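You operate a simulated robot arm through the tools that you are given. There is no shell and no other tool. Be economical: measure what you need, move in short steps, check, and stop when the job is done.

The job below is to be done with a simulated robot arm. You get a single attempt, and the scene is never put back.

TASK
Warm the loaf tin: light the oven at 220 and turn it off once READY lights.
Fine: SPARK on to light it, off again once it burns. The door stays shut.

Only the result counts: the job must be done as asked and must still hold three seconds after the hand-in. Knocking over, shifting, dropping, spilling or breaking anything else fails it.

THE ROBOT
A 6-joint arm with a two-finger parallel gripper, fixed in place. Base frame: the origin is at the foot of the arm, x ahead of it, y to its left, z up. Units: cm, rad, N and s.
With the tool pointing down near the work surface it reaches from about 10 to 52 cm from the base axis. Its first joint turns from -1.152 to 1.152 rad. Payload 2.7 kg.
The tool frame sits at the grasp point between the pads (the TCP): z along the fingers, y along the line on which they close. The tips reach 2.3 cm beyond it. Largest opening 9.4 cm; finger width 3.8, thickness 1; the body of the gripper, 5.4 by 9.6 cm, starts 3.9 cm behind the TCP.
Orientation is that of the tool frame in the base frame, as a unit quaternion [w, x, y, z]. With the fingers straight down and closing along the base's y, the tool's x points along the base's -x, its y along +y and its z along -z.

THE INTERFACE
- The arm moves only by the tool move_arm. Its argument "deltas" is a list of rows, each a list of 7 numbers: the finger opening in cm, from 0 to 9.4, then the shift along the tool's x, y, z in units of 500 mm (1.0 is 500 mm), then the turn, a rotation vector about the tool's x, y, z in units of 60 degrees (1.0 is 60 degrees). In form: [[hand, x, y, z, ax, ay, az], ...]. A call has 1 to 10 rows; each row is the pose to reach, as a shift and turn from the pose commanded when the call began, along the tool's axes at that moment. A call with a number of a shift or a turn outside -1 to 1 is refused whole. A row lasts 0.2 s, in which the tool goes at most 5 cm and 0.15 rad; a call with a longer step from one row to the next is refused whole, and so is a gripper value outside its range. A pose out of reach is approached as far as the arm can. The call stops where the force on the tool passes 40 N (or 10 N more than at its start, if that is more) or the arm is blocked; 0.2 s more then pass. Each finger travels about 4.5 cm/s and halts on what it meets, pressing with about 39 N; the grip force reading is that of the motor and also rises with nothing between the fingers. The clock runs only during rows and for 0.2 s after the last one: add rows that repeat a pose to give the fingers time. It gives the time, the measured TCP pose, the force on the tool (base axes), the opening and the grip force at its end, in the units of the frame above (readings bear some noise), with the torque about the TCP (base axes, N m) and any sound that the robot's microphone picked up.
- Cameras (640 x 400 px; columns grow to the right, rows downward): "scene" is fixed at [7.9, -41.74, 140.06]; the picture's right is [0.74, -0.67, 0.00], its down [-0.43, -0.47, -0.77] and it looks along [0.52, 0.57, -0.64] (base axes); focal length 336 px, centre (320, 200). "wrist" rides on the gripper at [8.6, 1.6, -7.5] in the tool frame; the picture's right is [-0.18, 0.98, 0.00], its down [-0.58, -0.11, -0.81] and it looks along [-0.79, -0.15, 0.59] (tool axes); focal length 243 px, centre (320, 200). There is no depth. A picture from a camera that has moved, and an enlarged one, comes with that camera's place and axes in the base frame and with its lens. The place of the scene camera against the robot may be out by one fixed shift of up to 2.5 cm in any direction.
- camera(camera): a new picture of that camera. It takes no simulated time.
- close_up(camera, box): a new picture of the part [left, top, right, bottom] of that camera's present view, enlarged. It takes no simulated time.
- finish_job(): hands the job in; it is judged then, once.

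Go step by step. Nothing tells you positions but the pictures and the camera data: compare them with the known pose of the tool, close in by small moves and look again before you grip or let go. The budget is 120 turns and 68 pictures, counting those below and the enlarged ones. Unless the task says otherwise, let go and move clear before handing in, and close with one line.

The tools are called after "Request:" as a command line: name --pt "numbers of a row" for each row, then --argument value for the rest, lists and objects as JSON in quotes. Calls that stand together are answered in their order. move_arm: Moves the arm, as the interface text tells. Its arguments: {"type":"object","properties":{"deltas":{"type":"array","items":{"type":"array","items":{"type":"number"}}}},"required":["deltas"]} The other tools are called the same way: camera (camera) takes a picture; close_up (camera, box) takes an enlarged picture of a part of a camera's view; finish_job () hands the job in.

At the start:

```text
time: 0.0
tool_pos: [40.32, 10.56, 98.33]
tool_rot: [0.0, 0.0, 1.0, 0.0]
ft_force: [0.2, -0.7, -0.4]
moment: [-0.01, 0.0, -0.03]
finger_gap: 9.39
grip_force: 0.0
```

scene: 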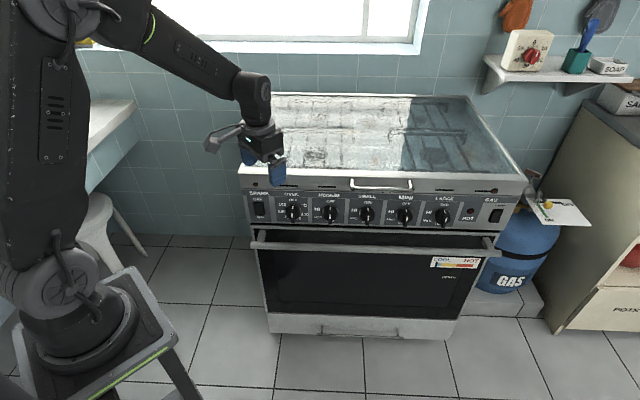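
wrist: 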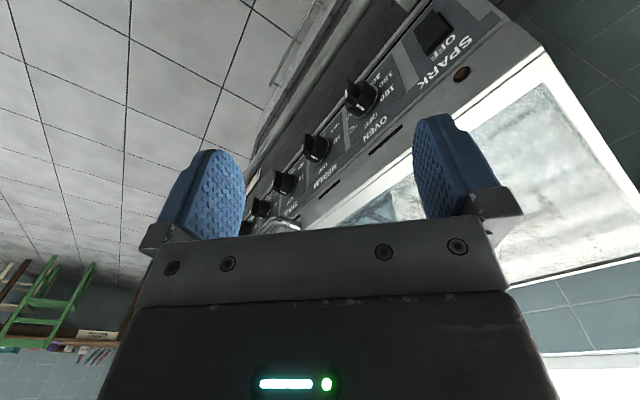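

I see a stove with a knob panel (SPARK switch, OVEN knob, others, HOT lamp, GAS switch) and a gas bottle on the right. I'll take enlarged views first.

Request:
close_up --camera "scene" --box '[235, 170, 385, 250]'

Request:
close_up --camera "scene" --box '[375, 170, 525, 260]'

Request:
close_up --camera "scene" --box '[460, 170, 620, 310]'

Request:
close_up --camera "wrist" --box '[240, 0, 540, 220]'

```text
4.27 times, centred on (310, 210) of scene
camera zoom: at [7.9, -41.74, 140.06], right [0.74, -0.67, 0.0], down [-0.43, -0.47, -0.77], along [0.52, 0.57, -0.64], focal length 1432 px, centre (363, 157)
```

zoom: 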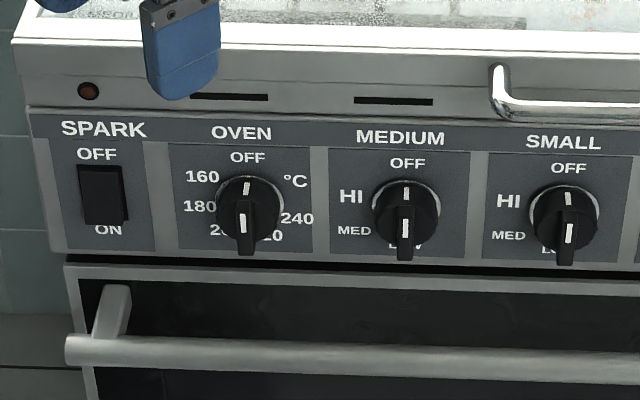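

```text
4.27 times, centred on (450, 215) of scene
camera zoom: at [7.9, -41.74, 140.06], right [0.74, -0.67, 0.0], down [-0.43, -0.47, -0.77], along [0.52, 0.57, -0.64], focal length 1432 px, centre (-235, 136)
```

zoom: 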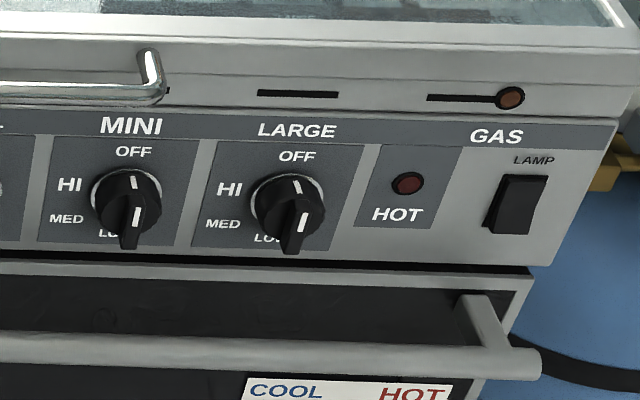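

```text
2.86 times, centred on (540, 240) of scene
camera zoom: at [7.9, -41.74, 140.06], right [0.74, -0.67, 0.0], down [-0.43, -0.47, -0.77], along [0.52, 0.57, -0.64], focal length 959 px, centre (-309, 86)
```

zoom: 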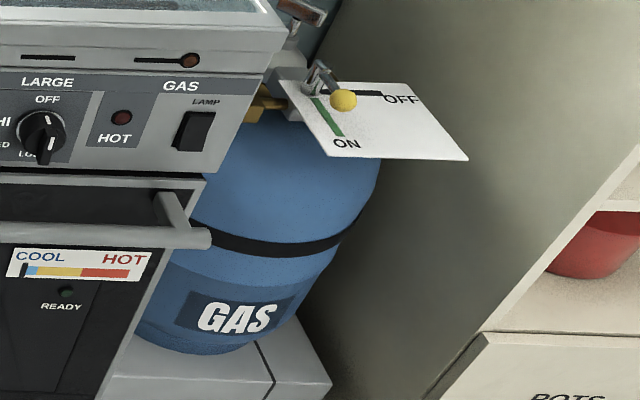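

```text
1.82 times, centred on (390, 110) of wrist
camera zoom: at [31.58, 12.27, 105.8], right [0.18, 0.98, 0.0], down [0.58, -0.11, 0.81], along [0.79, -0.15, -0.59], focal length 441 px, centre (193, 364)
```

zoom: 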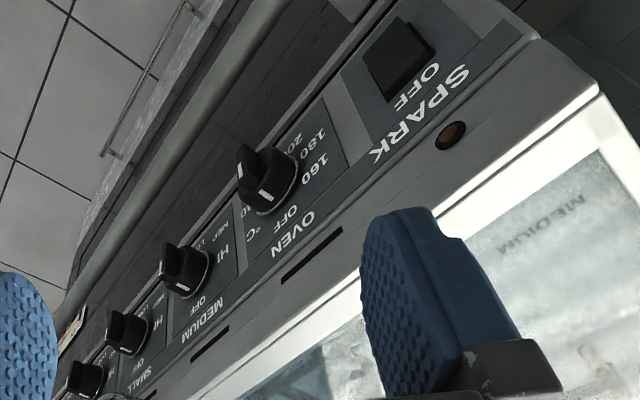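

The SPARK switch is near (42.5, 21, 79) and the OVEN knob near (48.6, 13.9, 78.7), with the panel facing roughly (-0.75, -0.65). Next I check the gas valve and READY lamp in detail.

Request:
close_up --camera "scene" --box '[515, 180, 595, 230]'

Request:
close_up --camera "scene" --box '[250, 185, 314, 225]'

```text
8.00 times, centred on (555, 205) of scene
camera zoom: at [7.9, -41.74, 140.06], right [0.74, -0.67, 0.0], down [-0.43, -0.47, -0.77], along [0.52, 0.57, -0.64], focal length 2685 px, centre (-1560, 160)
```

zoom: 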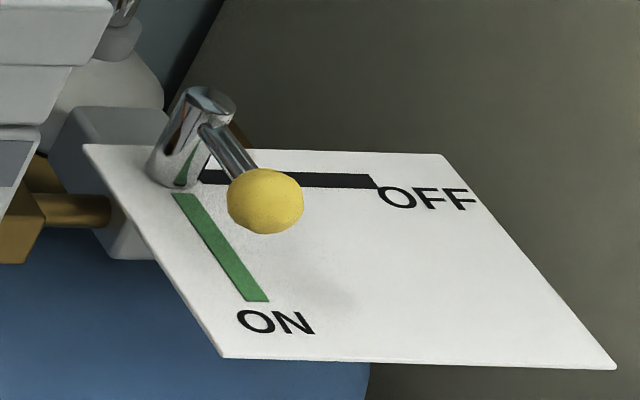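

```text
10.00 times, centred on (282, 205) of scene
camera zoom: at [7.9, -41.74, 140.06], right [0.74, -0.67, 0.0], down [-0.43, -0.47, -0.77], along [0.52, 0.57, -0.64], focal length 3357 px, centre (700, 150)
```

zoom: 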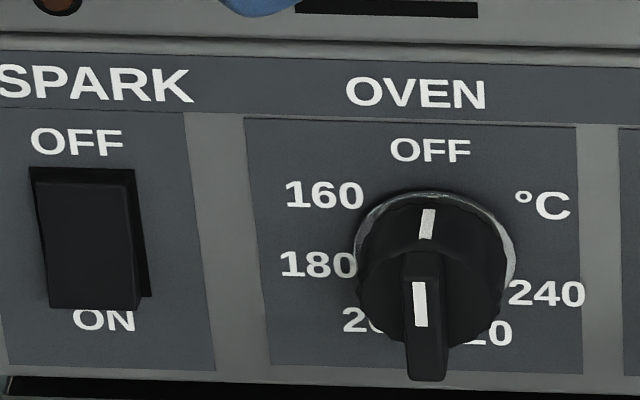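

The gas lever lies along the green ON line, so the gas is already on. By the knob spacing the panel faces 45°, with its inward normal at (0.707, 0.707). I will yaw the tool to face it, then pitch it forward.

Request:
move_arm --pt "5 0.02 0 0 0 0 -0.125" --pt "2 0.04 0 0 0 0 -0.25" --pt "0 0.06 0 0 0 0 -0.375" --pt "0 0.06 0 0 0 0 -0.5" --pt "0 0.06 0 0 0 0 -0.625" --pt "0 0.06 0 0 0 0 -0.75"

Request:
move_arm --pt "0 0 0 0 0 -0.125 0" --pt "0 0 0 0 0 -0.25 0" --pt "0 0 0 0 0 -0.375 0" --pt "0 0 0 0 0 -0.5 0" --pt "0 0 0 0 0 -0.625 0" --pt "0 0 0 0 0 -0.75 0" --pt "0 0 0 0 0 -0.875 0" --pt "0 0 0 0 0 -1 0"

Request:
camera --camera "wrist"

Request:
camera --camera "scene"

```text
time: 1.4
tool_pos: [37.17, 10.54, 98.2]
tool_rot: [-0.001, -0.385, 0.923, 0.0]
ft_force: [-0.8, 0.1, 0.3]
moment: [0.01, -0.01, 0.0]
finger_gap: 0.04
grip_force: 31.3
```

```text
time: 3.2
tool_pos: [37.16, 10.38, 98.33]
tool_rot: [0.462, -0.332, 0.8, 0.192]
ft_force: [0.6, -1.1, 0.2]
moment: [-0.01, 0.0, 0.0]
finger_gap: 0.02
grip_force: 39.0
```

```text
59 pictures are left
camera wrist: at [28.45, 4.12, 94.62], right [-0.63, 0.76, 0.16], down [-0.21, -0.37, 0.91], along [0.75, 0.54, 0.39], focal length 243 px, centre (320, 200)
```

wrist: 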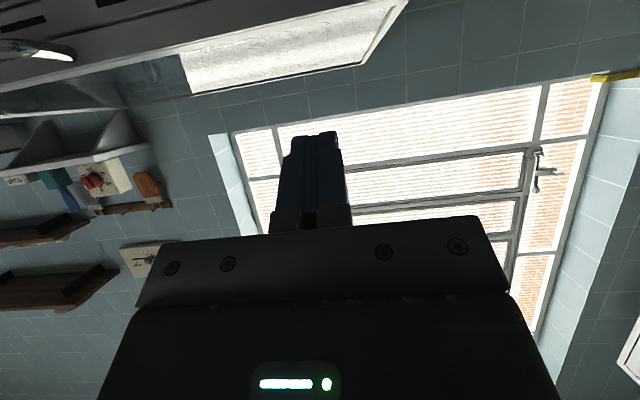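

```text
58 pictures are left
```

scene: 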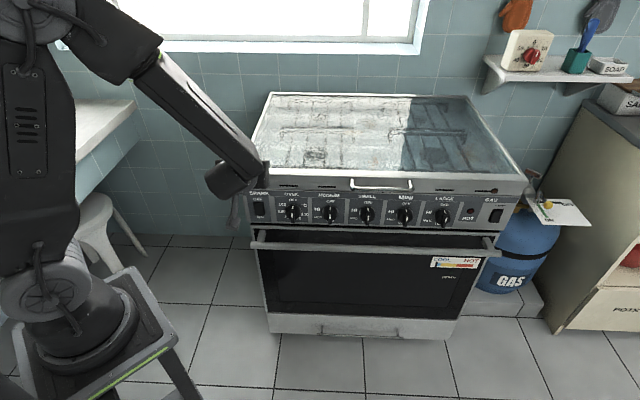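

The arm reaches this pose well: the fingers are closed and pitched 30° below horizontal. I'll bring the tip in front of the SPARK switch and look.

Request:
move_arm --pt "0 0.052 0.015 0.041 0 0 0" --pt "0 0.104 0.03 0.082 0 0 0" --pt "0 0.156 0.045 0.122 0 0 0" --pt "0 0.208 0.06 0.163 0 0 0" --pt "0 0.258 0.0754 0.204 0 0 0" --pt "0 0.258 0.0754 0.204 0 0 0"

Request:
camera --camera "wrist"

Request:
close_up --camera "scene" --box '[215, 170, 315, 230]'

```text
time: 4.6
tool_pos: [39.42, 14.6, 84.43]
tool_rot: [0.458, -0.332, 0.801, 0.195]
ft_force: [0.1, -0.2, 0.1]
moment: [0.0, -0.01, 0.01]
finger_gap: 0.0
grip_force: 39.0
out of reach, approached as far as the arm can: row 4, 5, 6
```

```text
57 pictures are left
camera wrist: at [30.65, 8.23, 80.77], right [-0.63, 0.76, 0.17], down [-0.2, -0.37, 0.91], along [0.75, 0.54, 0.39], focal length 243 px, centre (320, 200)
```

wrist: 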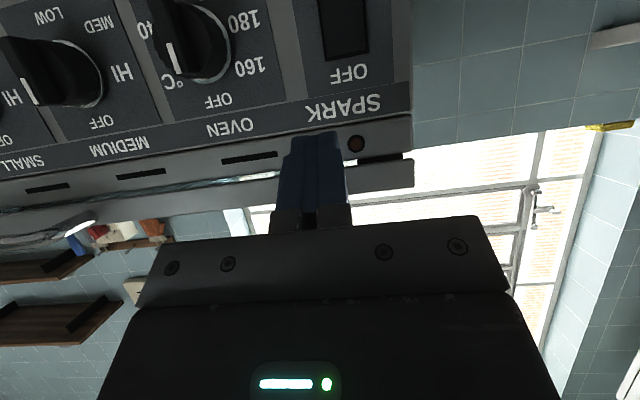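

```text
6.40 times, centred on (265, 200) of scene
camera zoom: at [7.9, -41.74, 140.06], right [0.74, -0.67, 0.0], down [-0.43, -0.47, -0.77], along [0.52, 0.57, -0.64], focal length 2148 px, centre (672, 200)
```

zoom: 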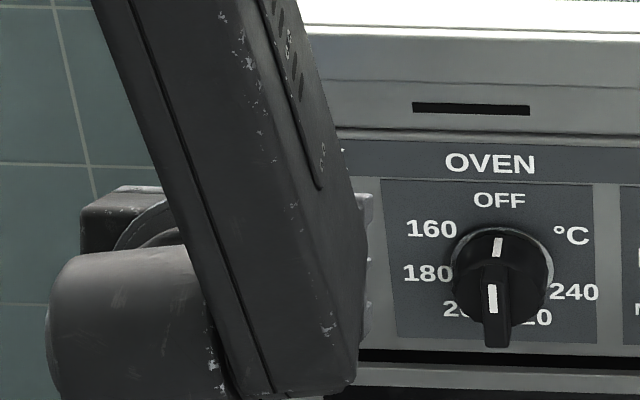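

The target was out of reach at this pitch. I'll try a steeper tool, about 60° below horizontal, before lowering.

Request:
move_arm --pt "0 0 0 0 0 0.125 0" --pt "0 0 0 0 0 0.25 0" --pt "0 0 0 0 0 0.375 0" --pt "0 0 0 0 0 0.5 0"

```text
time: 5.6
tool_pos: [39.54, 14.47, 84.6]
tool_rot: [0.24, -0.37, 0.892, 0.097]
ft_force: [-0.4, -0.7, 0.0]
moment: [-0.04, -0.01, 0.01]
finger_gap: 0.0
grip_force: 39.6
```

Request:
move_arm --pt "0 0.028 0.025 0.048 0 0 0" --pt "0 0.055 0.05 0.095 0 0 0" --pt "0 0.055 0.05 0.095 0 0 0"

Request:
camera --camera "wrist"

Request:
camera --camera "scene"

```text
time: 6.4
tool_pos: [37.8, 16.3, 79.31]
tool_rot: [0.239, -0.37, 0.892, 0.099]
ft_force: [-0.8, 0.3, 0.0]
moment: [0.0, 0.02, 0.0]
finger_gap: 0.01
grip_force: 38.7
```

```text
55 pictures are left
camera wrist: at [28.76, 9.72, 81.44], right [-0.58, 0.81, 0.09], down [0.15, -0.01, 0.99], along [0.8, 0.59, -0.12], focal length 243 px, centre (320, 200)
```

wrist: 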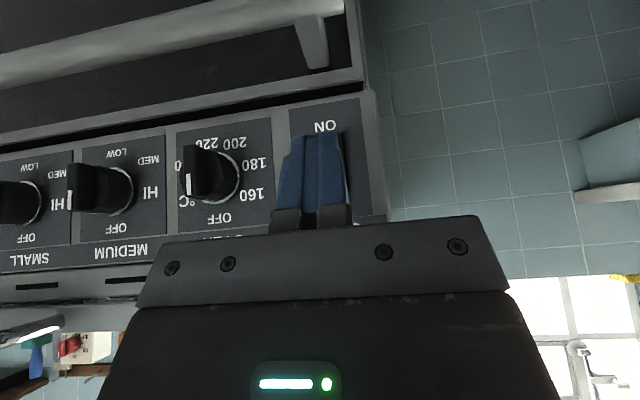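

```text
54 pictures are left
```

scene: 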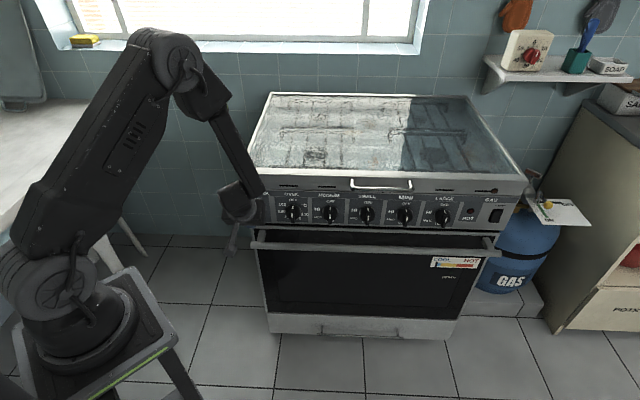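

The wrist camera gives a consistent panel plane at f ≈ 47 along the 45° direction, with the switch centre at z ≈ 76.3. The tip is already aligned sideways. I'll lower it to the ON half and advance near contact.

Request:
move_arm --pt "0 0.034 0 0.059 0 0 0" --pt "0 -0.001 0 0.079 0 0 0" --pt "0 -0.035 0 0.099 0 0 0" --pt "0 -0.035 0 0.099 0 0 0"

Request:
close_up --camera "wrist" --box '[160, 40, 420, 240]'

```text
time: 7.4
tool_pos: [40.46, 19.31, 75.53]
tool_rot: [0.238, -0.37, 0.892, 0.099]
ft_force: [-0.3, 0.0, 0.2]
moment: [0.0, -0.01, 0.04]
finger_gap: 0.0
grip_force: 39.1
```

```text
2.00 times, centred on (290, 140) of wrist
camera zoom: at [31.48, 12.7, 77.74], right [-0.58, 0.81, 0.09], down [0.15, -0.01, 0.99], along [0.8, 0.59, -0.12], focal length 485 px, centre (380, 320)
```

zoom: 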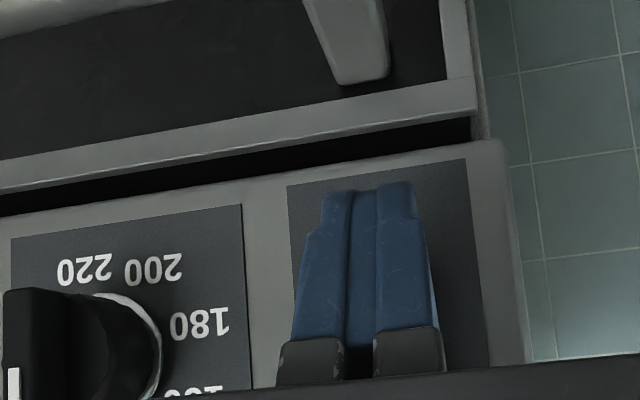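

I'm 1–2 cm from the switch; I'll raise 0.6 cm and push in small steps.

Request:
move_arm --pt "0 -0.006 0 -0.0104 0 0 0" --pt "0 -0.015 0 -0.0054 0 0 0" --pt "0 -0.0233 0 -0.0004 0 0 0" --pt "0 -0.032 0 0.0046 0 0 0" --pt "0 -0.0406 0 0.0096 0 0 0"

Request:
close_up --camera "wrist" --box '[160, 40, 420, 240]'

```text
time: 8.6
tool_pos: [41.4, 20.04, 75.66]
tool_rot: [0.229, -0.37, 0.895, 0.096]
ft_force: [-3.2, -2.7, 1.9]
moment: [-0.02, 0.05, 0.03]
finger_gap: 0.0
grip_force: 38.9
heard: click
stopped in row 5: the force on the tool passed its limit (the readings are from after the stop); the commanded pose is now the measured one
```

```text
2.00 times, centred on (290, 140) of wrist
camera zoom: at [32.3, 13.37, 78.16], right [-0.58, 0.81, 0.09], down [0.16, 0.01, 0.99], along [0.8, 0.59, -0.14], focal length 485 px, centre (380, 320)
```

zoom: 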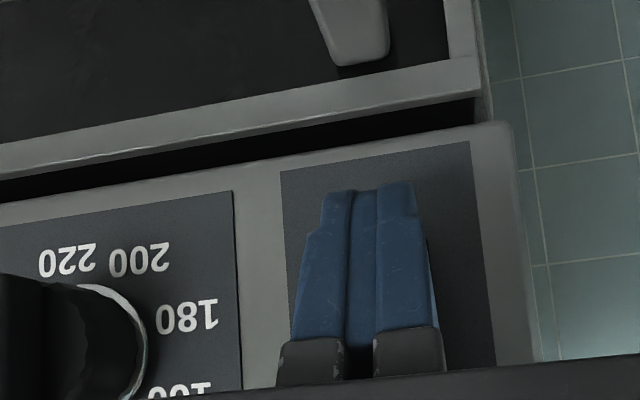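

A click was heard. I'll back off and look at the switch.

Request:
move_arm --pt "0 0.043 0 -0.025 0 0 0" --pt "0 0.087 0 -0.05 0 0 0" --pt "0 0.11 -0.05 -0.09 0 0 0" --pt "0 0.11 -0.1 -0.09 0 0 0" --pt "0 0.11 -0.1 -0.09 0 0 0"

Request:
camera --camera "wrist"

Request:
close_up --camera "scene" --box '[215, 170, 315, 230]'

```text
time: 9.8
tool_pos: [40.03, 11.51, 76.92]
tool_rot: [0.232, -0.369, 0.895, 0.095]
ft_force: [0.1, -0.4, -0.3]
moment: [0.0, 0.0, 0.01]
finger_gap: 0.0
grip_force: 38.7
```

```text
51 pictures are left
camera wrist: at [31.02, 4.88, 79.31], right [-0.58, 0.81, 0.09], down [0.16, 0.01, 0.99], along [0.8, 0.59, -0.13], focal length 243 px, centre (320, 200)
```

wrist: 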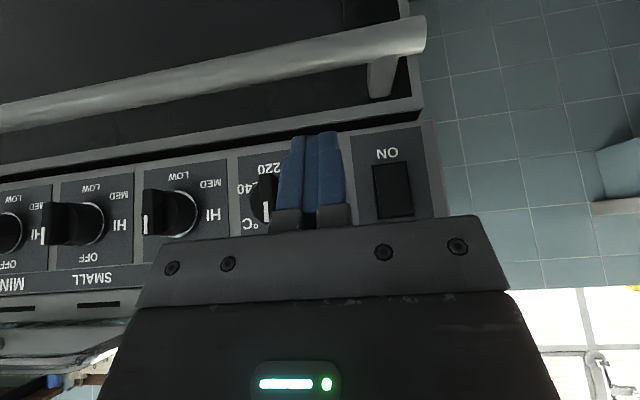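

```text
6.40 times, centred on (265, 200) of scene
camera zoom: at [7.9, -41.74, 140.06], right [0.74, -0.67, 0.0], down [-0.43, -0.47, -0.77], along [0.52, 0.57, -0.64], focal length 2148 px, centre (672, 200)
```

zoom: 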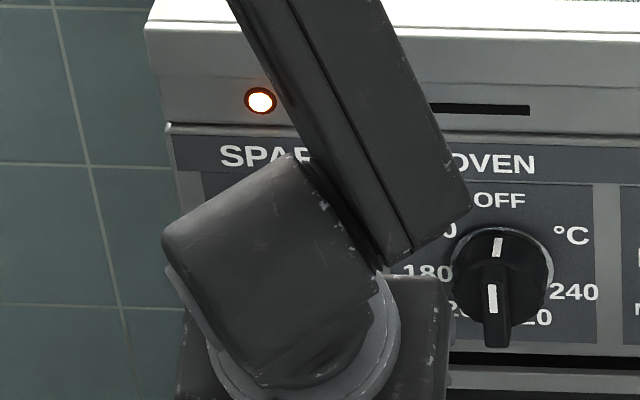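

The SPARK lamp is lit. Next I go to the OVEN knob (sideways l ≈ -25.6, z ≈ 76.2) and test whether a level tool is reachable there.

Request:
move_arm --pt "0 0 -0.05 0 0 0 0" --pt "2 0 -0.108 0 0 0 0" --pt "5 0 -0.108 0 0 -0.125 0" --pt "5 0 -0.108 0 0 -0.25 0" --pt "5 0 -0.108 0 0 -0.375 0" --pt "5 0 -0.108 0 0 -0.5 0"

Request:
camera --camera "scene"

```text
time: 11.2
tool_pos: [43.92, 7.67, 77.06]
tool_rot: [0.456, -0.332, 0.804, 0.188]
ft_force: [-0.7, 0.2, -0.4]
moment: [-0.03, -0.02, 0.03]
finger_gap: 5.02
grip_force: 0.1
```

```text
49 pictures are left
```

scene: 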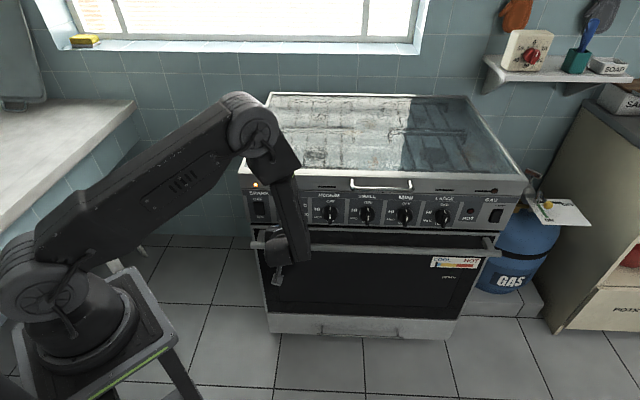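

Request:
move_arm --pt "5 0 0 0 0 -0.12 0" --pt "5 0 0 0 0 -0.24 0" --pt "5 0 0 0 0 -0.36 0" --pt "5 0 0 0 0 -0.48 0"

Request:
camera --camera "scene"

Request:
camera --camera "wrist"

```text
time: 12.2
tool_pos: [46.64, 6.73, 77.53]
tool_rot: [0.64, -0.274, 0.666, 0.27]
ft_force: [0.1, -0.1, -0.4]
moment: [0.01, 0.0, -0.04]
finger_gap: 5.0
grip_force: 0.1
out of reach, approached as far as the arm can: row 2, 3, 4
```

```text
48 pictures are left
```

scene: 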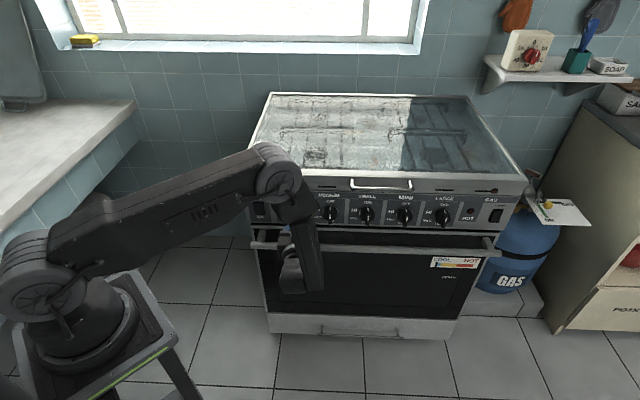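

```text
47 pictures are left
camera wrist: at [40.0, 2.51, 69.24], right [-0.69, 0.7, 0.19], down [-0.47, -0.64, 0.61], along [0.55, 0.33, 0.77], focal length 243 px, centre (320, 200)
```

wrist: 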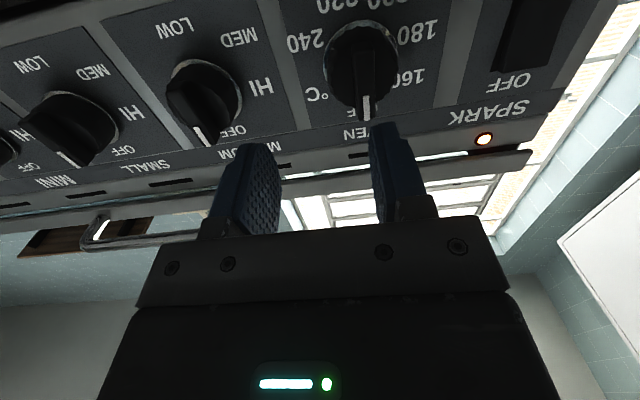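

The level pose is nearly reached; it fails only because it is too close to the base. I'll step forward and see where it lands.

Request:
move_arm --pt "5 0 0 0.03 0 0 0" --pt "5 0 0 0.05 0 0 0" --pt "5 0 0 0.05 0 0 0"

```text
time: 13.0
tool_pos: [48.38, 8.58, 77.34]
tool_rot: [0.641, -0.275, 0.666, 0.265]
ft_force: [0.7, 0.4, 0.0]
moment: [0.01, 0.04, -0.01]
finger_gap: 5.0
grip_force: 0.0
```

Request:
move_arm --pt "5 0.01 0.025 0 0 0 0" --pt "5 0.022 0.05 0 0 0 0" --pt "5 0.022 0.05 0 0 0 0"

Request:
camera --camera "wrist"

Request:
close_up --camera "scene" --box '[220, 150, 400, 290]'

```text
time: 13.8
tool_pos: [48.01, 9.99, 76.28]
tool_rot: [0.639, -0.275, 0.667, 0.268]
ft_force: [-0.4, -0.1, 0.2]
moment: [-0.05, 0.04, -0.03]
finger_gap: 5.0
grip_force: 0.1
out of reach, approached as far as the arm can: row 2, 3
```

```text
46 pictures are left
camera wrist: at [41.28, 5.83, 68.04], right [-0.69, 0.7, 0.19], down [-0.47, -0.63, 0.61], along [0.55, 0.33, 0.77], focal length 243 px, centre (320, 200)
```

wrist: 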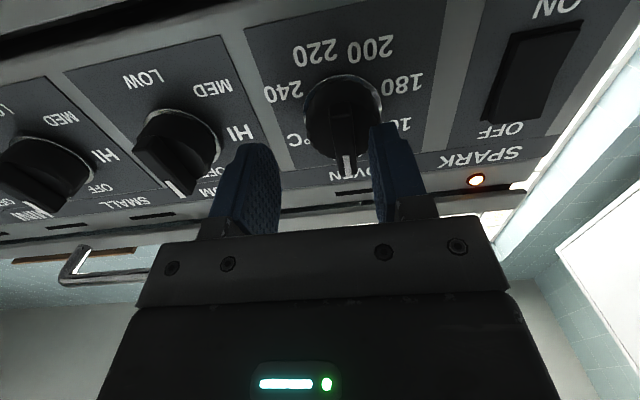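

```text
2.86 times, centred on (310, 220) of scene
camera zoom: at [7.9, -41.74, 140.06], right [0.74, -0.67, 0.0], down [-0.43, -0.47, -0.77], along [0.52, 0.57, -0.64], focal length 959 px, centre (349, 143)
```

zoom: 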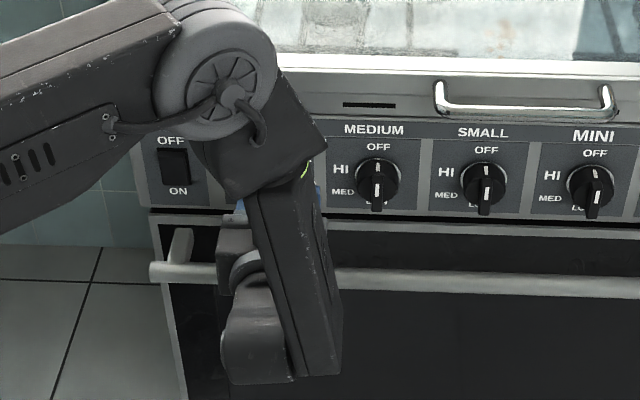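

The knob is almost between the fingers, but the tool sits about 1.3 cm too far right. I'll open a little, advance slightly, then shift left.

Request:
move_arm --pt "6.5 0 0 0.01 0 0 0" --pt "6.5 0 0 0.024 0 0 0" --pt "6.5 0 0.013 0.024 0 0 0" --pt "6.5 0 0.026 0.024 0 0 0" --pt "6.5 0 0.026 0.024 0 0 0"

Request:
camera --camera "wrist"

```text
time: 15.0
tool_pos: [48.15, 11.72, 76.41]
tool_rot: [0.638, -0.275, 0.667, 0.269]
ft_force: [-0.8, 0.7, -1.1]
moment: [-0.04, -0.01, 0.0]
finger_gap: 6.49
grip_force: 0.0
out of reach, approached as far as the arm can: row 4, 5
```

```text
44 pictures are left
camera wrist: at [41.56, 7.54, 68.05], right [-0.69, 0.7, 0.19], down [-0.47, -0.63, 0.61], along [0.55, 0.33, 0.77], focal length 243 px, centre (320, 200)
```

wrist: 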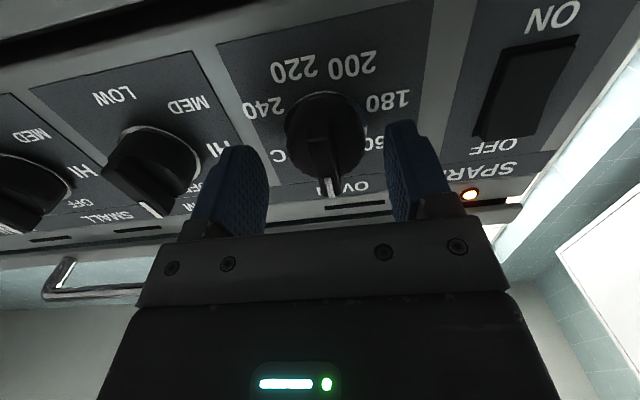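

The bar is centred between the fingers laterally, with its outer end near f ≈ 43.5. I'll advance a bit and close on it.

Request:
move_arm --pt "6.5 0 0 0.006 0 0 0" --pt "5 0 0 0.012 0 0 0" --pt "3 0 0 0.012 0 0 0" --pt "1.5 0 0 0.012 0 0 0" --pt "0 0 0 0.012 0 0 0" --pt "0 0 0 0.012 0 0 0" --pt "0 0 0 0.012 0 0 0"

Request:
camera --camera "wrist"

```text
time: 16.6
tool_pos: [48.47, 12.3, 76.23]
tool_rot: [0.638, -0.278, 0.667, 0.268]
ft_force: [-18.3, 20.8, -1.8]
moment: [0.24, -0.18, 0.45]
finger_gap: 3.97
grip_force: 45.4
```

```text
43 pictures are left
camera wrist: at [41.81, 8.07, 67.98], right [-0.69, 0.69, 0.19], down [-0.47, -0.63, 0.61], along [0.54, 0.34, 0.77], focal length 243 px, centre (320, 200)
```

wrist: 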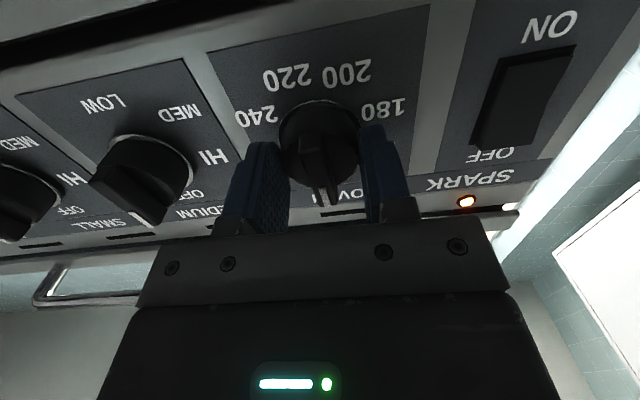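

The fingers closed on the round knob body (4 cm wide) with a sideways load, so I'm about centred. I'll ease left slightly and try a small anticlockwise turn.

Request:
move_arm --pt "0 0 0.005 0 0 0 0" --pt "0 0 0.005 0 0 0 0"

Request:
move_arm --pt "0 0 0 0 0 0 -0.1" --pt "0 0 0 0 0 0 -0.2" --pt "0 0 0 0 0 0 -0.3"

Request:
camera --camera "wrist"

```text
time: 17.2
tool_pos: [48.46, 12.26, 76.24]
tool_rot: [0.638, -0.276, 0.667, 0.268]
ft_force: [-13.1, 12.9, -4.6]
moment: [-0.1, 0.14, 0.54]
finger_gap: 3.97
grip_force: 44.7
```

```text
time: 17.5
tool_pos: [48.78, 12.63, 76.33]
tool_rot: [0.637, -0.291, 0.661, 0.269]
ft_force: [-4.4, 0.2, 4.0]
moment: [-0.05, 0.08, 0.25]
finger_gap: 3.98
grip_force: 44.7
out of reach, approached as far as the arm can: row 1
stopped in row 1: the force on the tool passed its limit (the readings are from after the stop); the commanded pose is now the measured one
```

```text
42 pictures are left
camera wrist: at [42.34, 8.13, 67.96], right [-0.71, 0.68, 0.17], down [-0.46, -0.64, 0.62], along [0.53, 0.36, 0.77], focal length 243 px, centre (320, 200)
```

wrist: 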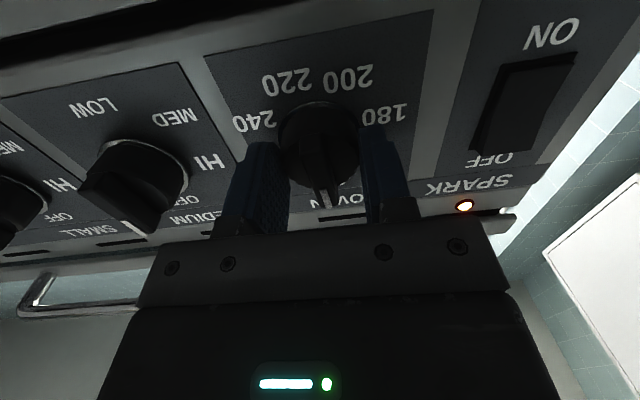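

The turn was refused at the reach limit. I'll release, back off 3 cm, and test in free space whether rolling about the tool axis is available.

Request:
move_arm --pt "5 0 0 0 0 0 0" --pt "7 0 0 0 0 0 0" --pt "7 0 0 -0.03 0 0 0" --pt "7 0 0 -0.06 0 0 0"

Request:
move_arm --pt "7 0 0 0 0 0 -0.13" --pt "7 0 0 0 0 0 -0.26" --pt "7 0 0 0 0 0 -0.39" --pt "7 0 0 0 0 0 -0.52"

```text
time: 18.5
tool_pos: [48.01, 10.19, 76.48]
tool_rot: [0.636, -0.29, 0.662, 0.271]
ft_force: [0.6, 0.8, 0.3]
moment: [0.0, -0.01, 0.01]
finger_gap: 6.99
grip_force: 0.0
out of reach, approached as far as the arm can: row 3, 4
```

```text
time: 18.9
tool_pos: [50.59, 9.83, 76.52]
tool_rot: [0.641, -0.337, 0.64, 0.256]
ft_force: [-20.0, -3.2, 5.2]
moment: [0.34, 0.0, 0.81]
finger_gap: 7.58
grip_force: 6.8
out of reach, approached as far as the arm can: row 1, 2
stopped in row 2: the force on the tool passed its limit (the readings are from after the stop); the commanded pose is now the measured one
```

The roll drifted sideways and a finger touched the knob. I'll back away with the tool tilted down, where there is more room, and check the knobs.

Request:
move_arm --pt "7.6 0 -0.01 -0.02 0 0.1 0" --pt "7.6 -0.01 -0.01 -0.05 0 0.2 0" --pt "7.6 -0.02 -0.01 -0.08 0 0.3 0" --pt "7.6 -0.03 -0.01 -0.1 0 0.4 0" --pt "7.6 -0.03 -0.01 -0.12 0 0.5 0"

Request:
camera --camera "wrist"

Request:
camera --camera "scene"

```text
time: 20.1
tool_pos: [47.21, 4.96, 78.51]
tool_rot: [0.455, -0.389, 0.786, 0.157]
ft_force: [0.2, -0.2, 0.0]
moment: [0.0, 0.0, 0.02]
finger_gap: 7.61
grip_force: 0.0
```

```text
41 pictures are left
camera wrist: at [39.05, -2.44, 75.25], right [-0.69, 0.72, 0.05], down [-0.23, -0.28, 0.93], along [0.69, 0.63, 0.36], focal length 243 px, centre (320, 200)
```

wrist: 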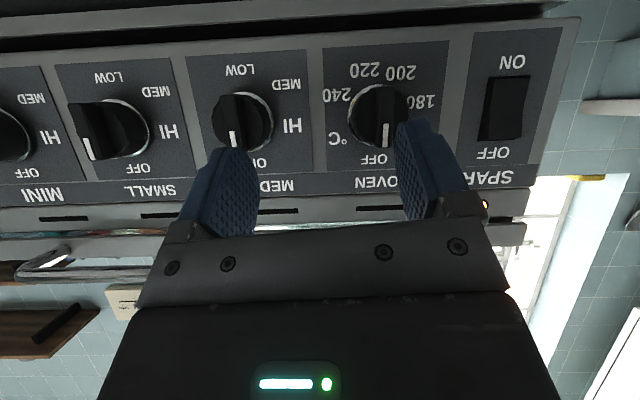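

```text
40 pictures are left
```

scene: 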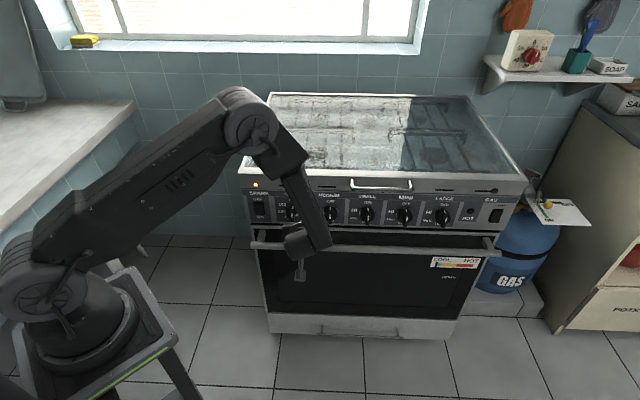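

All knobs still point to OFF. I'll test the roll range in free space, positive first, so I can start wound up and turn negative.

Request:
move_arm --pt "7.6 0 0 0 0 0 0.14" --pt "7.6 0 0 0 0 0 0.28" --pt "7.6 0 0 0 0 0 0.42" --pt "7.6 0 0 0 0 0 0.56" --pt "7.6 0 0 0 0 0 0.7" --pt "7.6 0 0 0 0 0 0.84" --pt "7.6 0 0 0 0 0 0.98"

Request:
move_arm --pt "7.6 0 0 0 0 0 0.14" --pt "7.6 0 0 0 0 0 0.28" --pt "7.6 0 0 0 0 0 0.42" --pt "7.6 0 0 0 0 0 0.52"

```text
time: 21.7
tool_pos: [47.22, 4.86, 78.51]
tool_rot: [0.319, 0.047, 0.875, 0.362]
ft_force: [0.1, 0.7, -0.2]
moment: [0.03, 0.01, -0.01]
finger_gap: 7.61
grip_force: 0.0
```

```text
time: 22.7
tool_pos: [47.17, 5.02, 78.59]
tool_rot: [0.209, 0.281, 0.83, 0.433]
ft_force: [0.1, 0.9, 0.5]
moment: [0.03, 0.02, 0.02]
finger_gap: 7.6
grip_force: 0.1
```

Rolling +90° works, and the closing line is now vertical. I'll set a slight downward tilt (about 10°) for margin and line up on the OVEN knob axis.

Request:
move_arm --pt "7 0.016 0.002 0.017 -0.075 0 0.02" --pt "6.5 0.032 0.003 0.034 -0.15 0 0.04" --pt "6 0.048 0.005 0.051 -0.225 0 0.06" --pt "6 0.065 0.006 0.068 -0.3 0 0.08" --pt "6 0.081 0.008 0.085 -0.367 0 0.1" --pt "6 0.081 0.008 0.085 -0.367 0 0.1"

Request:
camera --camera "wrist"

Request:
camera --camera "scene"

```text
time: 24.1
tool_pos: [46.92, 10.32, 76.1]
tool_rot: [0.237, 0.278, 0.717, 0.594]
ft_force: [-0.6, 0.4, 0.5]
moment: [-0.01, 0.01, -0.01]
finger_gap: 5.99
grip_force: 0.1
```

```text
39 pictures are left
camera wrist: at [35.81, 11.29, 79.01], right [0.25, 0.01, 0.97], down [-0.13, -0.99, 0.04], along [0.96, -0.13, -0.24], focal length 243 px, centre (320, 200)
```

wrist: 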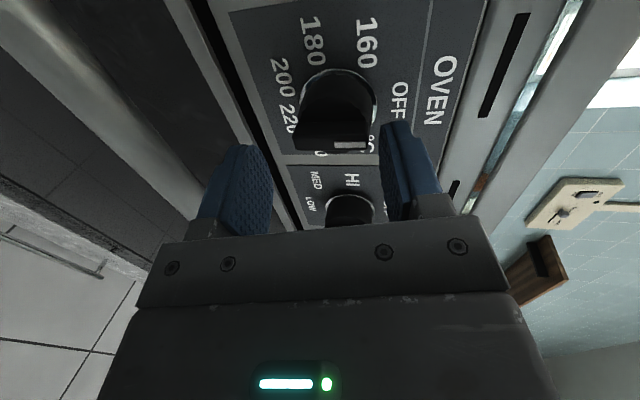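

```text
38 pictures are left
```

scene: 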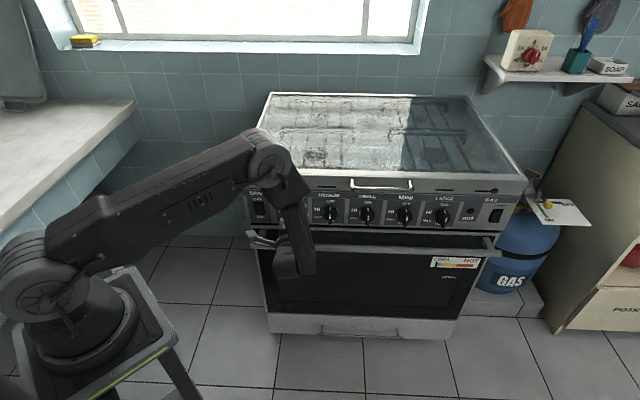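

Reachable, with 10° tilt. I'll shift slightly left and up, advance 2.5 cm around the knob body and close.

Request:
move_arm --pt "6 0.01 0.012 0.01 0 0 0" --pt "6 0.01 0.0228 0.03 0 0 0" --pt "6 0.01 0.0228 0.0466 0 0 0" --pt "5 0.01 0.0228 0.0466 0 0 0" --pt "3 0.01 0.0228 0.0466 0 0 0" --pt "1 0.01 0.0228 0.0466 0 0 0" --pt "1 0.01 0.0228 0.0466 0 0 0"

Request:
camera --camera "wrist"

```text
time: 25.7
tool_pos: [48.11, 12.55, 76.49]
tool_rot: [0.236, 0.279, 0.718, 0.592]
ft_force: [5.9, -2.0, -26.7]
moment: [0.68, -0.53, -0.28]
finger_gap: 4.34
grip_force: 44.6
```

```text
37 pictures are left
camera wrist: at [36.93, 13.42, 79.44], right [0.25, 0.01, 0.97], down [-0.13, -0.99, 0.05], along [0.96, -0.14, -0.25], focal length 243 px, centre (320, 200)
```

wrist: 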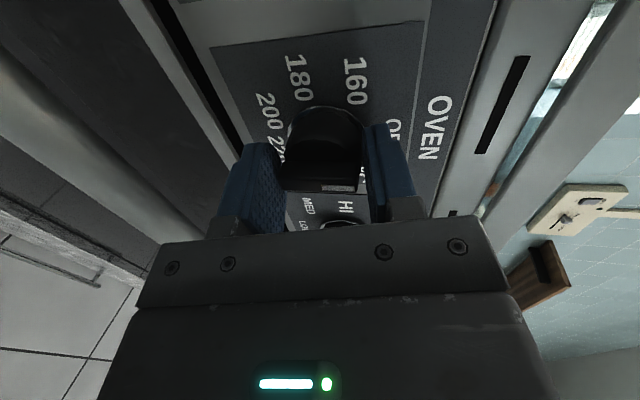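

Gripped, but the tool is slightly high. I'll lower 0.3 cm and turn anticlockwise 30°.

Request:
move_arm --pt "0.5 0 -0.004 0 0 0 0" --pt "0.5 0 -0.008 0 0 0 0" --pt "0.5 0 -0.008 0 0 0 -0.1" --pt "0.5 0 -0.008 0 0 0 -0.2" --pt "0.5 0 -0.008 0 0 0 -0.3" --pt "0.5 0 -0.008 0 0 0 -0.4" --pt "0.5 0 -0.008 0 0 0 -0.5"

Request:
camera --camera "wrist"

```text
time: 27.3
tool_pos: [47.95, 12.5, 76.29]
tool_rot: [0.384, 0.082, 0.765, 0.511]
ft_force: [0.2, -3.7, -21.2]
moment: [0.51, -0.41, -0.2]
finger_gap: 4.21
grip_force: 45.2
```

```text
36 pictures are left
camera wrist: at [36.63, 12.46, 74.72], right [-0.13, 0.36, 0.92], down [-0.11, -0.93, 0.35], along [0.98, -0.05, 0.16], focal length 243 px, centre (320, 200)
```

wrist: 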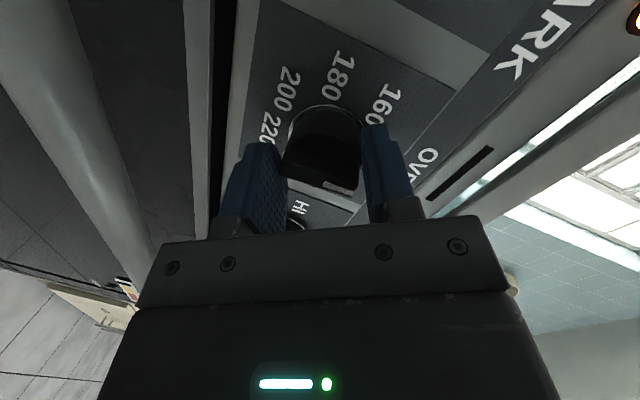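

The bar moved along with the gripper, so the knob appears to be turning. I'll continue 50° more.

Request:
move_arm --pt "0.5 0 0 0 0 0 -0.12" --pt "0.5 0 0 0 0 0 -0.24" --pt "0.5 0 0 0 0 0 -0.36" --pt "0.5 0 0 0 0 0 -0.48" --pt "0.5 0 0 0 0 0 -0.6" --pt "0.5 0 0 0 0 0 -0.72" --pt "0.5 0 0 0 0 0 -0.84"

Request:
camera --camera "wrist"

```text
time: 28.5
tool_pos: [48.29, 12.21, 76.22]
tool_rot: [0.512, -0.136, 0.759, 0.377]
ft_force: [3.0, -5.5, -3.6]
moment: [0.21, -0.24, 0.72]
finger_gap: 3.98
grip_force: 44.6
stopped in row 5: the force on the tool passed its limit (the readings are from after the stop); the commanded pose is now the measured one
```

```text
35 pictures are left
camera wrist: at [38.43, 9.76, 70.75], right [-0.5, 0.63, 0.59], down [-0.22, -0.75, 0.62], along [0.83, 0.18, 0.52], focal length 243 px, centre (320, 200)
```

wrist: 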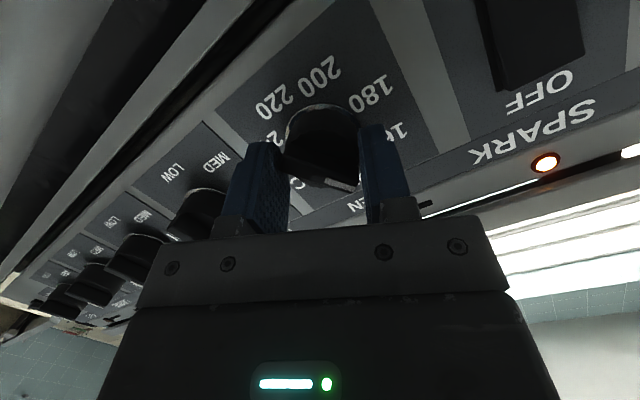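

Request:
move_arm --pt "0.5 0 0 0 0 0 -0.12" --pt "0.5 0 0 0 0 0 -0.24" --pt "0.5 0 0 0 0 0 -0.36" --pt "0.5 0 0 0 0 0 -0.44"

Request:
camera --camera "wrist"

Request:
camera --camera "scene"

```text
time: 29.5
tool_pos: [48.27, 12.21, 76.07]
tool_rot: [0.584, -0.306, 0.709, 0.249]
ft_force: [11.7, -15.9, -14.5]
moment: [-0.32, 0.34, -1.27]
finger_gap: 3.91
grip_force: 44.9
```

```text
34 pictures are left
camera wrist: at [40.94, 6.9, 69.14], right [-0.69, 0.7, 0.18], down [-0.39, -0.56, 0.73], along [0.61, 0.43, 0.66], focal length 243 px, centre (320, 200)
```

wrist: 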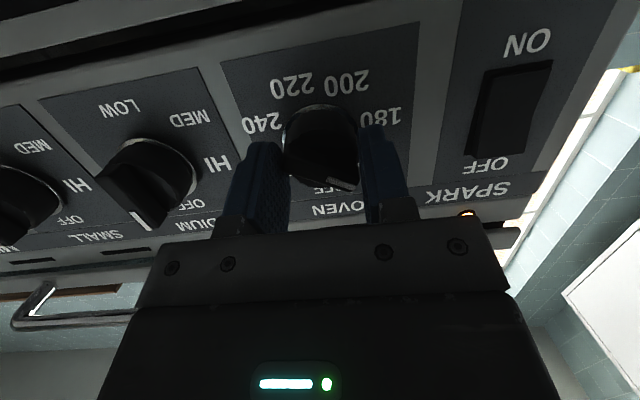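

```text
33 pictures are left
```

scene: 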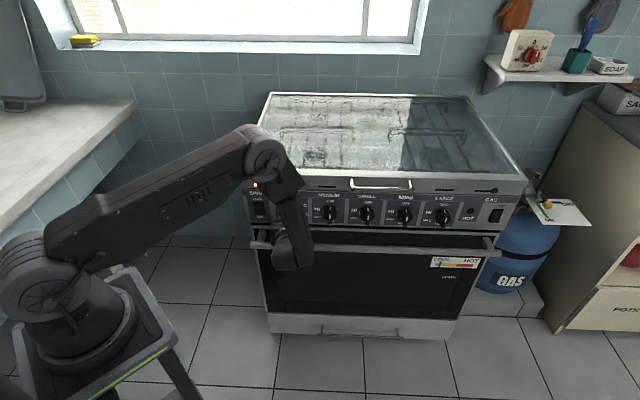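

Request:
close_up --camera "wrist" --box '[220, 40, 440, 230]'

Request:
close_up --camera "scene" --box '[230, 160, 530, 300]'

```text
2.11 times, centred on (330, 135) of wrist
camera zoom: at [40.94, 6.9, 69.14], right [-0.69, 0.7, 0.18], down [-0.39, -0.56, 0.73], along [0.61, 0.43, 0.66], focal length 511 px, centre (299, 337)
```

zoom: 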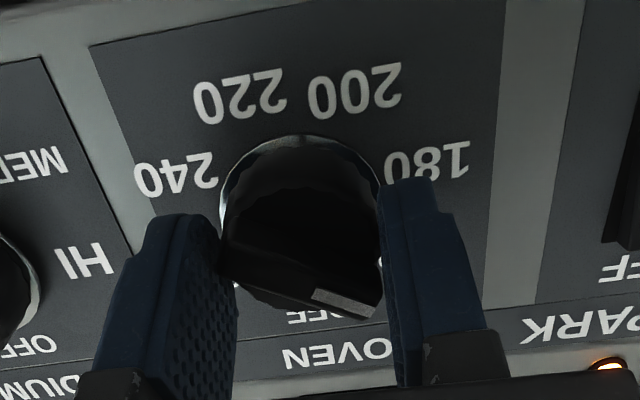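

```text
2.13 times, centred on (380, 230) of scene
camera zoom: at [7.94, -41.77, 140.05], right [0.74, -0.67, 0.0], down [-0.43, -0.47, -0.77], along [0.52, 0.57, -0.64], focal length 716 px, centre (192, 136)
```

zoom: 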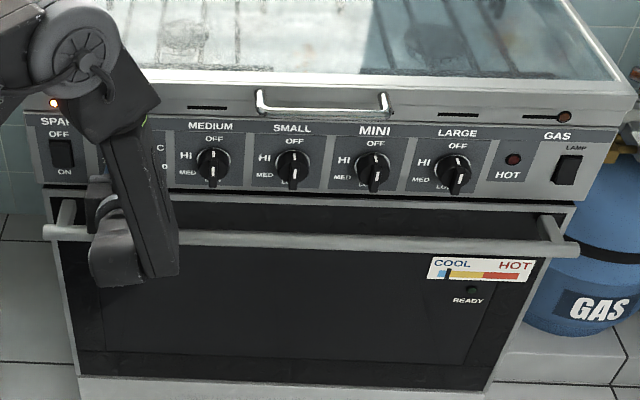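

The knob now points past 160. Releasing, rolling the open gripper back about 95°, then regripping.

Request:
move_arm --pt "4.5 0 0 0 0 0 0" --pt "6.2 0 0 0 0 0 0" --pt "6.2 0 0 0 0 0 0.13" --pt "6.2 0 0 0 0 0 0.26" --pt "6.2 0 0 0 0 0 0.39" --pt "6.2 0 0 0 0 0 0.52" --pt "6.2 0 0 0 0 0 0.65" --pt "6.2 0 0 0 0 0 0.78" --pt "6.2 0 0 0 0 0 0.91"

Request:
move_arm --pt "6.2 0 0 0 0 0 0.13" --pt "6.2 0 0 0 0 0 0.26" --pt "6.2 0 0 0 0 0 0.39" --pt "6.2 0 0 0 0 0 0.52" --pt "6.2 0 0 0 0 0 0.65" --pt "6.2 0 0 0 0 0 0.78" --pt "6.2 0 0 0 0 0 0.91"

Request:
camera --camera "wrist"

```text
time: 31.5
tool_pos: [48.27, 12.39, 76.24]
tool_rot: [0.404, 0.054, 0.77, 0.491]
ft_force: [0.2, 1.8, -0.4]
moment: [0.0, 0.01, -0.03]
finger_gap: 6.18
grip_force: 0.0
```

```text
time: 33.1
tool_pos: [48.2, 12.39, 76.21]
tool_rot: [0.134, 0.401, 0.659, 0.622]
ft_force: [0.1, 0.0, -0.5]
moment: [0.02, -0.01, -0.01]
finger_gap: 6.19
grip_force: 0.0
```

```text
30 pictures are left
camera wrist: at [38.18, 12.99, 81.92], right [0.47, -0.22, 0.85], down [-0.21, -0.97, -0.13], along [0.86, -0.11, -0.51], focal length 243 px, centre (320, 200)
```

wrist: 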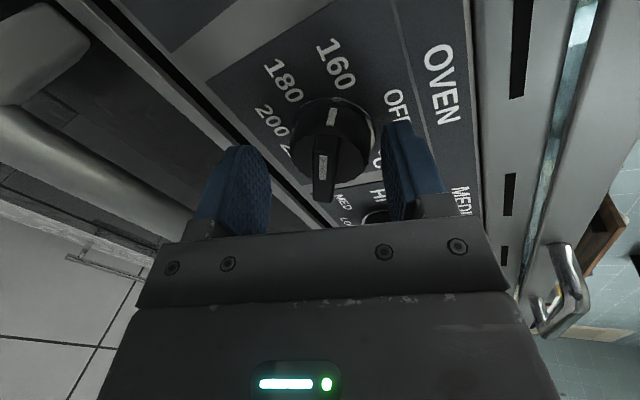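

Clear view: the knob points at 160. Regrip and turn on, roughly 135° more to reach 220.

Request:
move_arm --pt "5 0 0 0 0 0 0" --pt "3 0 0 0 0 0 0" --pt "1 0 0 0 0 0 0" --pt "0.5 0 0 0 0 0 0" --pt "0.5 0 0 0 0 0 -0.1" --pt "0.5 0 0 0 0 0 -0.2" --pt "0.5 0 0 0 0 0 -0.3" --pt "0.5 0 0 0 0 0 -0.4" --pt "0.5 0 0 0 0 0 -0.5"

Request:
move_arm --pt "0.5 0 0 0 0 0 -0.1" --pt "0.5 0 0 0 0 0 -0.2" --pt "0.5 0 0 0 0 0 -0.3" --pt "0.5 0 0 0 0 0 -0.4" --pt "0.5 0 0 0 0 0 -0.5"

Request:
move_arm --pt "0.5 0 0 0 0 0 -0.1" --pt "0.5 0 0 0 0 0 -0.2" --pt "0.5 0 0 0 0 0 -0.3" --pt "0.5 0 0 0 0 0 -0.4" --pt "0.5 0 0 0 0 0 -0.5"

Request:
close_up --camera "wrist" --box '[220, 40, 440, 230]'

```text
time: 35.1
tool_pos: [48.31, 12.26, 76.5]
tool_rot: [0.295, 0.212, 0.738, 0.569]
ft_force: [4.5, -6.2, 29.5]
moment: [0.73, -0.8, -1.17]
finger_gap: 4.02
grip_force: 45.2
```

```text
time: 36.3
tool_pos: [48.21, 12.47, 76.48]
tool_rot: [0.429, 0.014, 0.769, 0.473]
ft_force: [3.9, -5.3, 22.0]
moment: [0.84, -0.94, -0.68]
finger_gap: 3.95
grip_force: 45.0
```

```text
time: 37.5
tool_pos: [48.3, 12.18, 76.29]
tool_rot: [0.534, -0.185, 0.749, 0.345]
ft_force: [5.1, -7.2, 10.0]
moment: [0.35, -0.38, -0.57]
finger_gap: 3.89
grip_force: 45.4
```

```text
2.11 times, centred on (330, 135) of wrist
camera zoom: at [39.03, 8.98, 70.2], right [-0.57, 0.67, 0.48], down [-0.26, -0.7, 0.66], along [0.78, 0.25, 0.58], focal length 511 px, centre (299, 337)
```

zoom: 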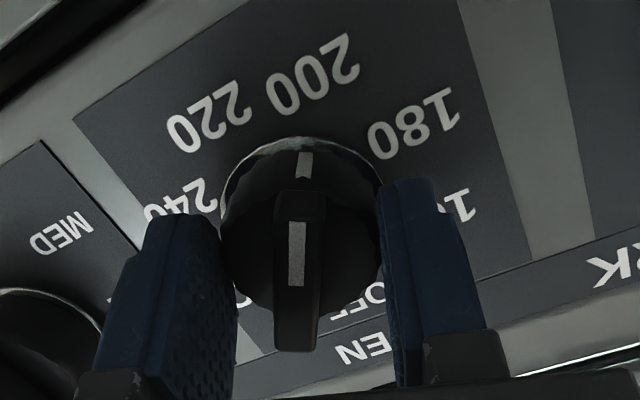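

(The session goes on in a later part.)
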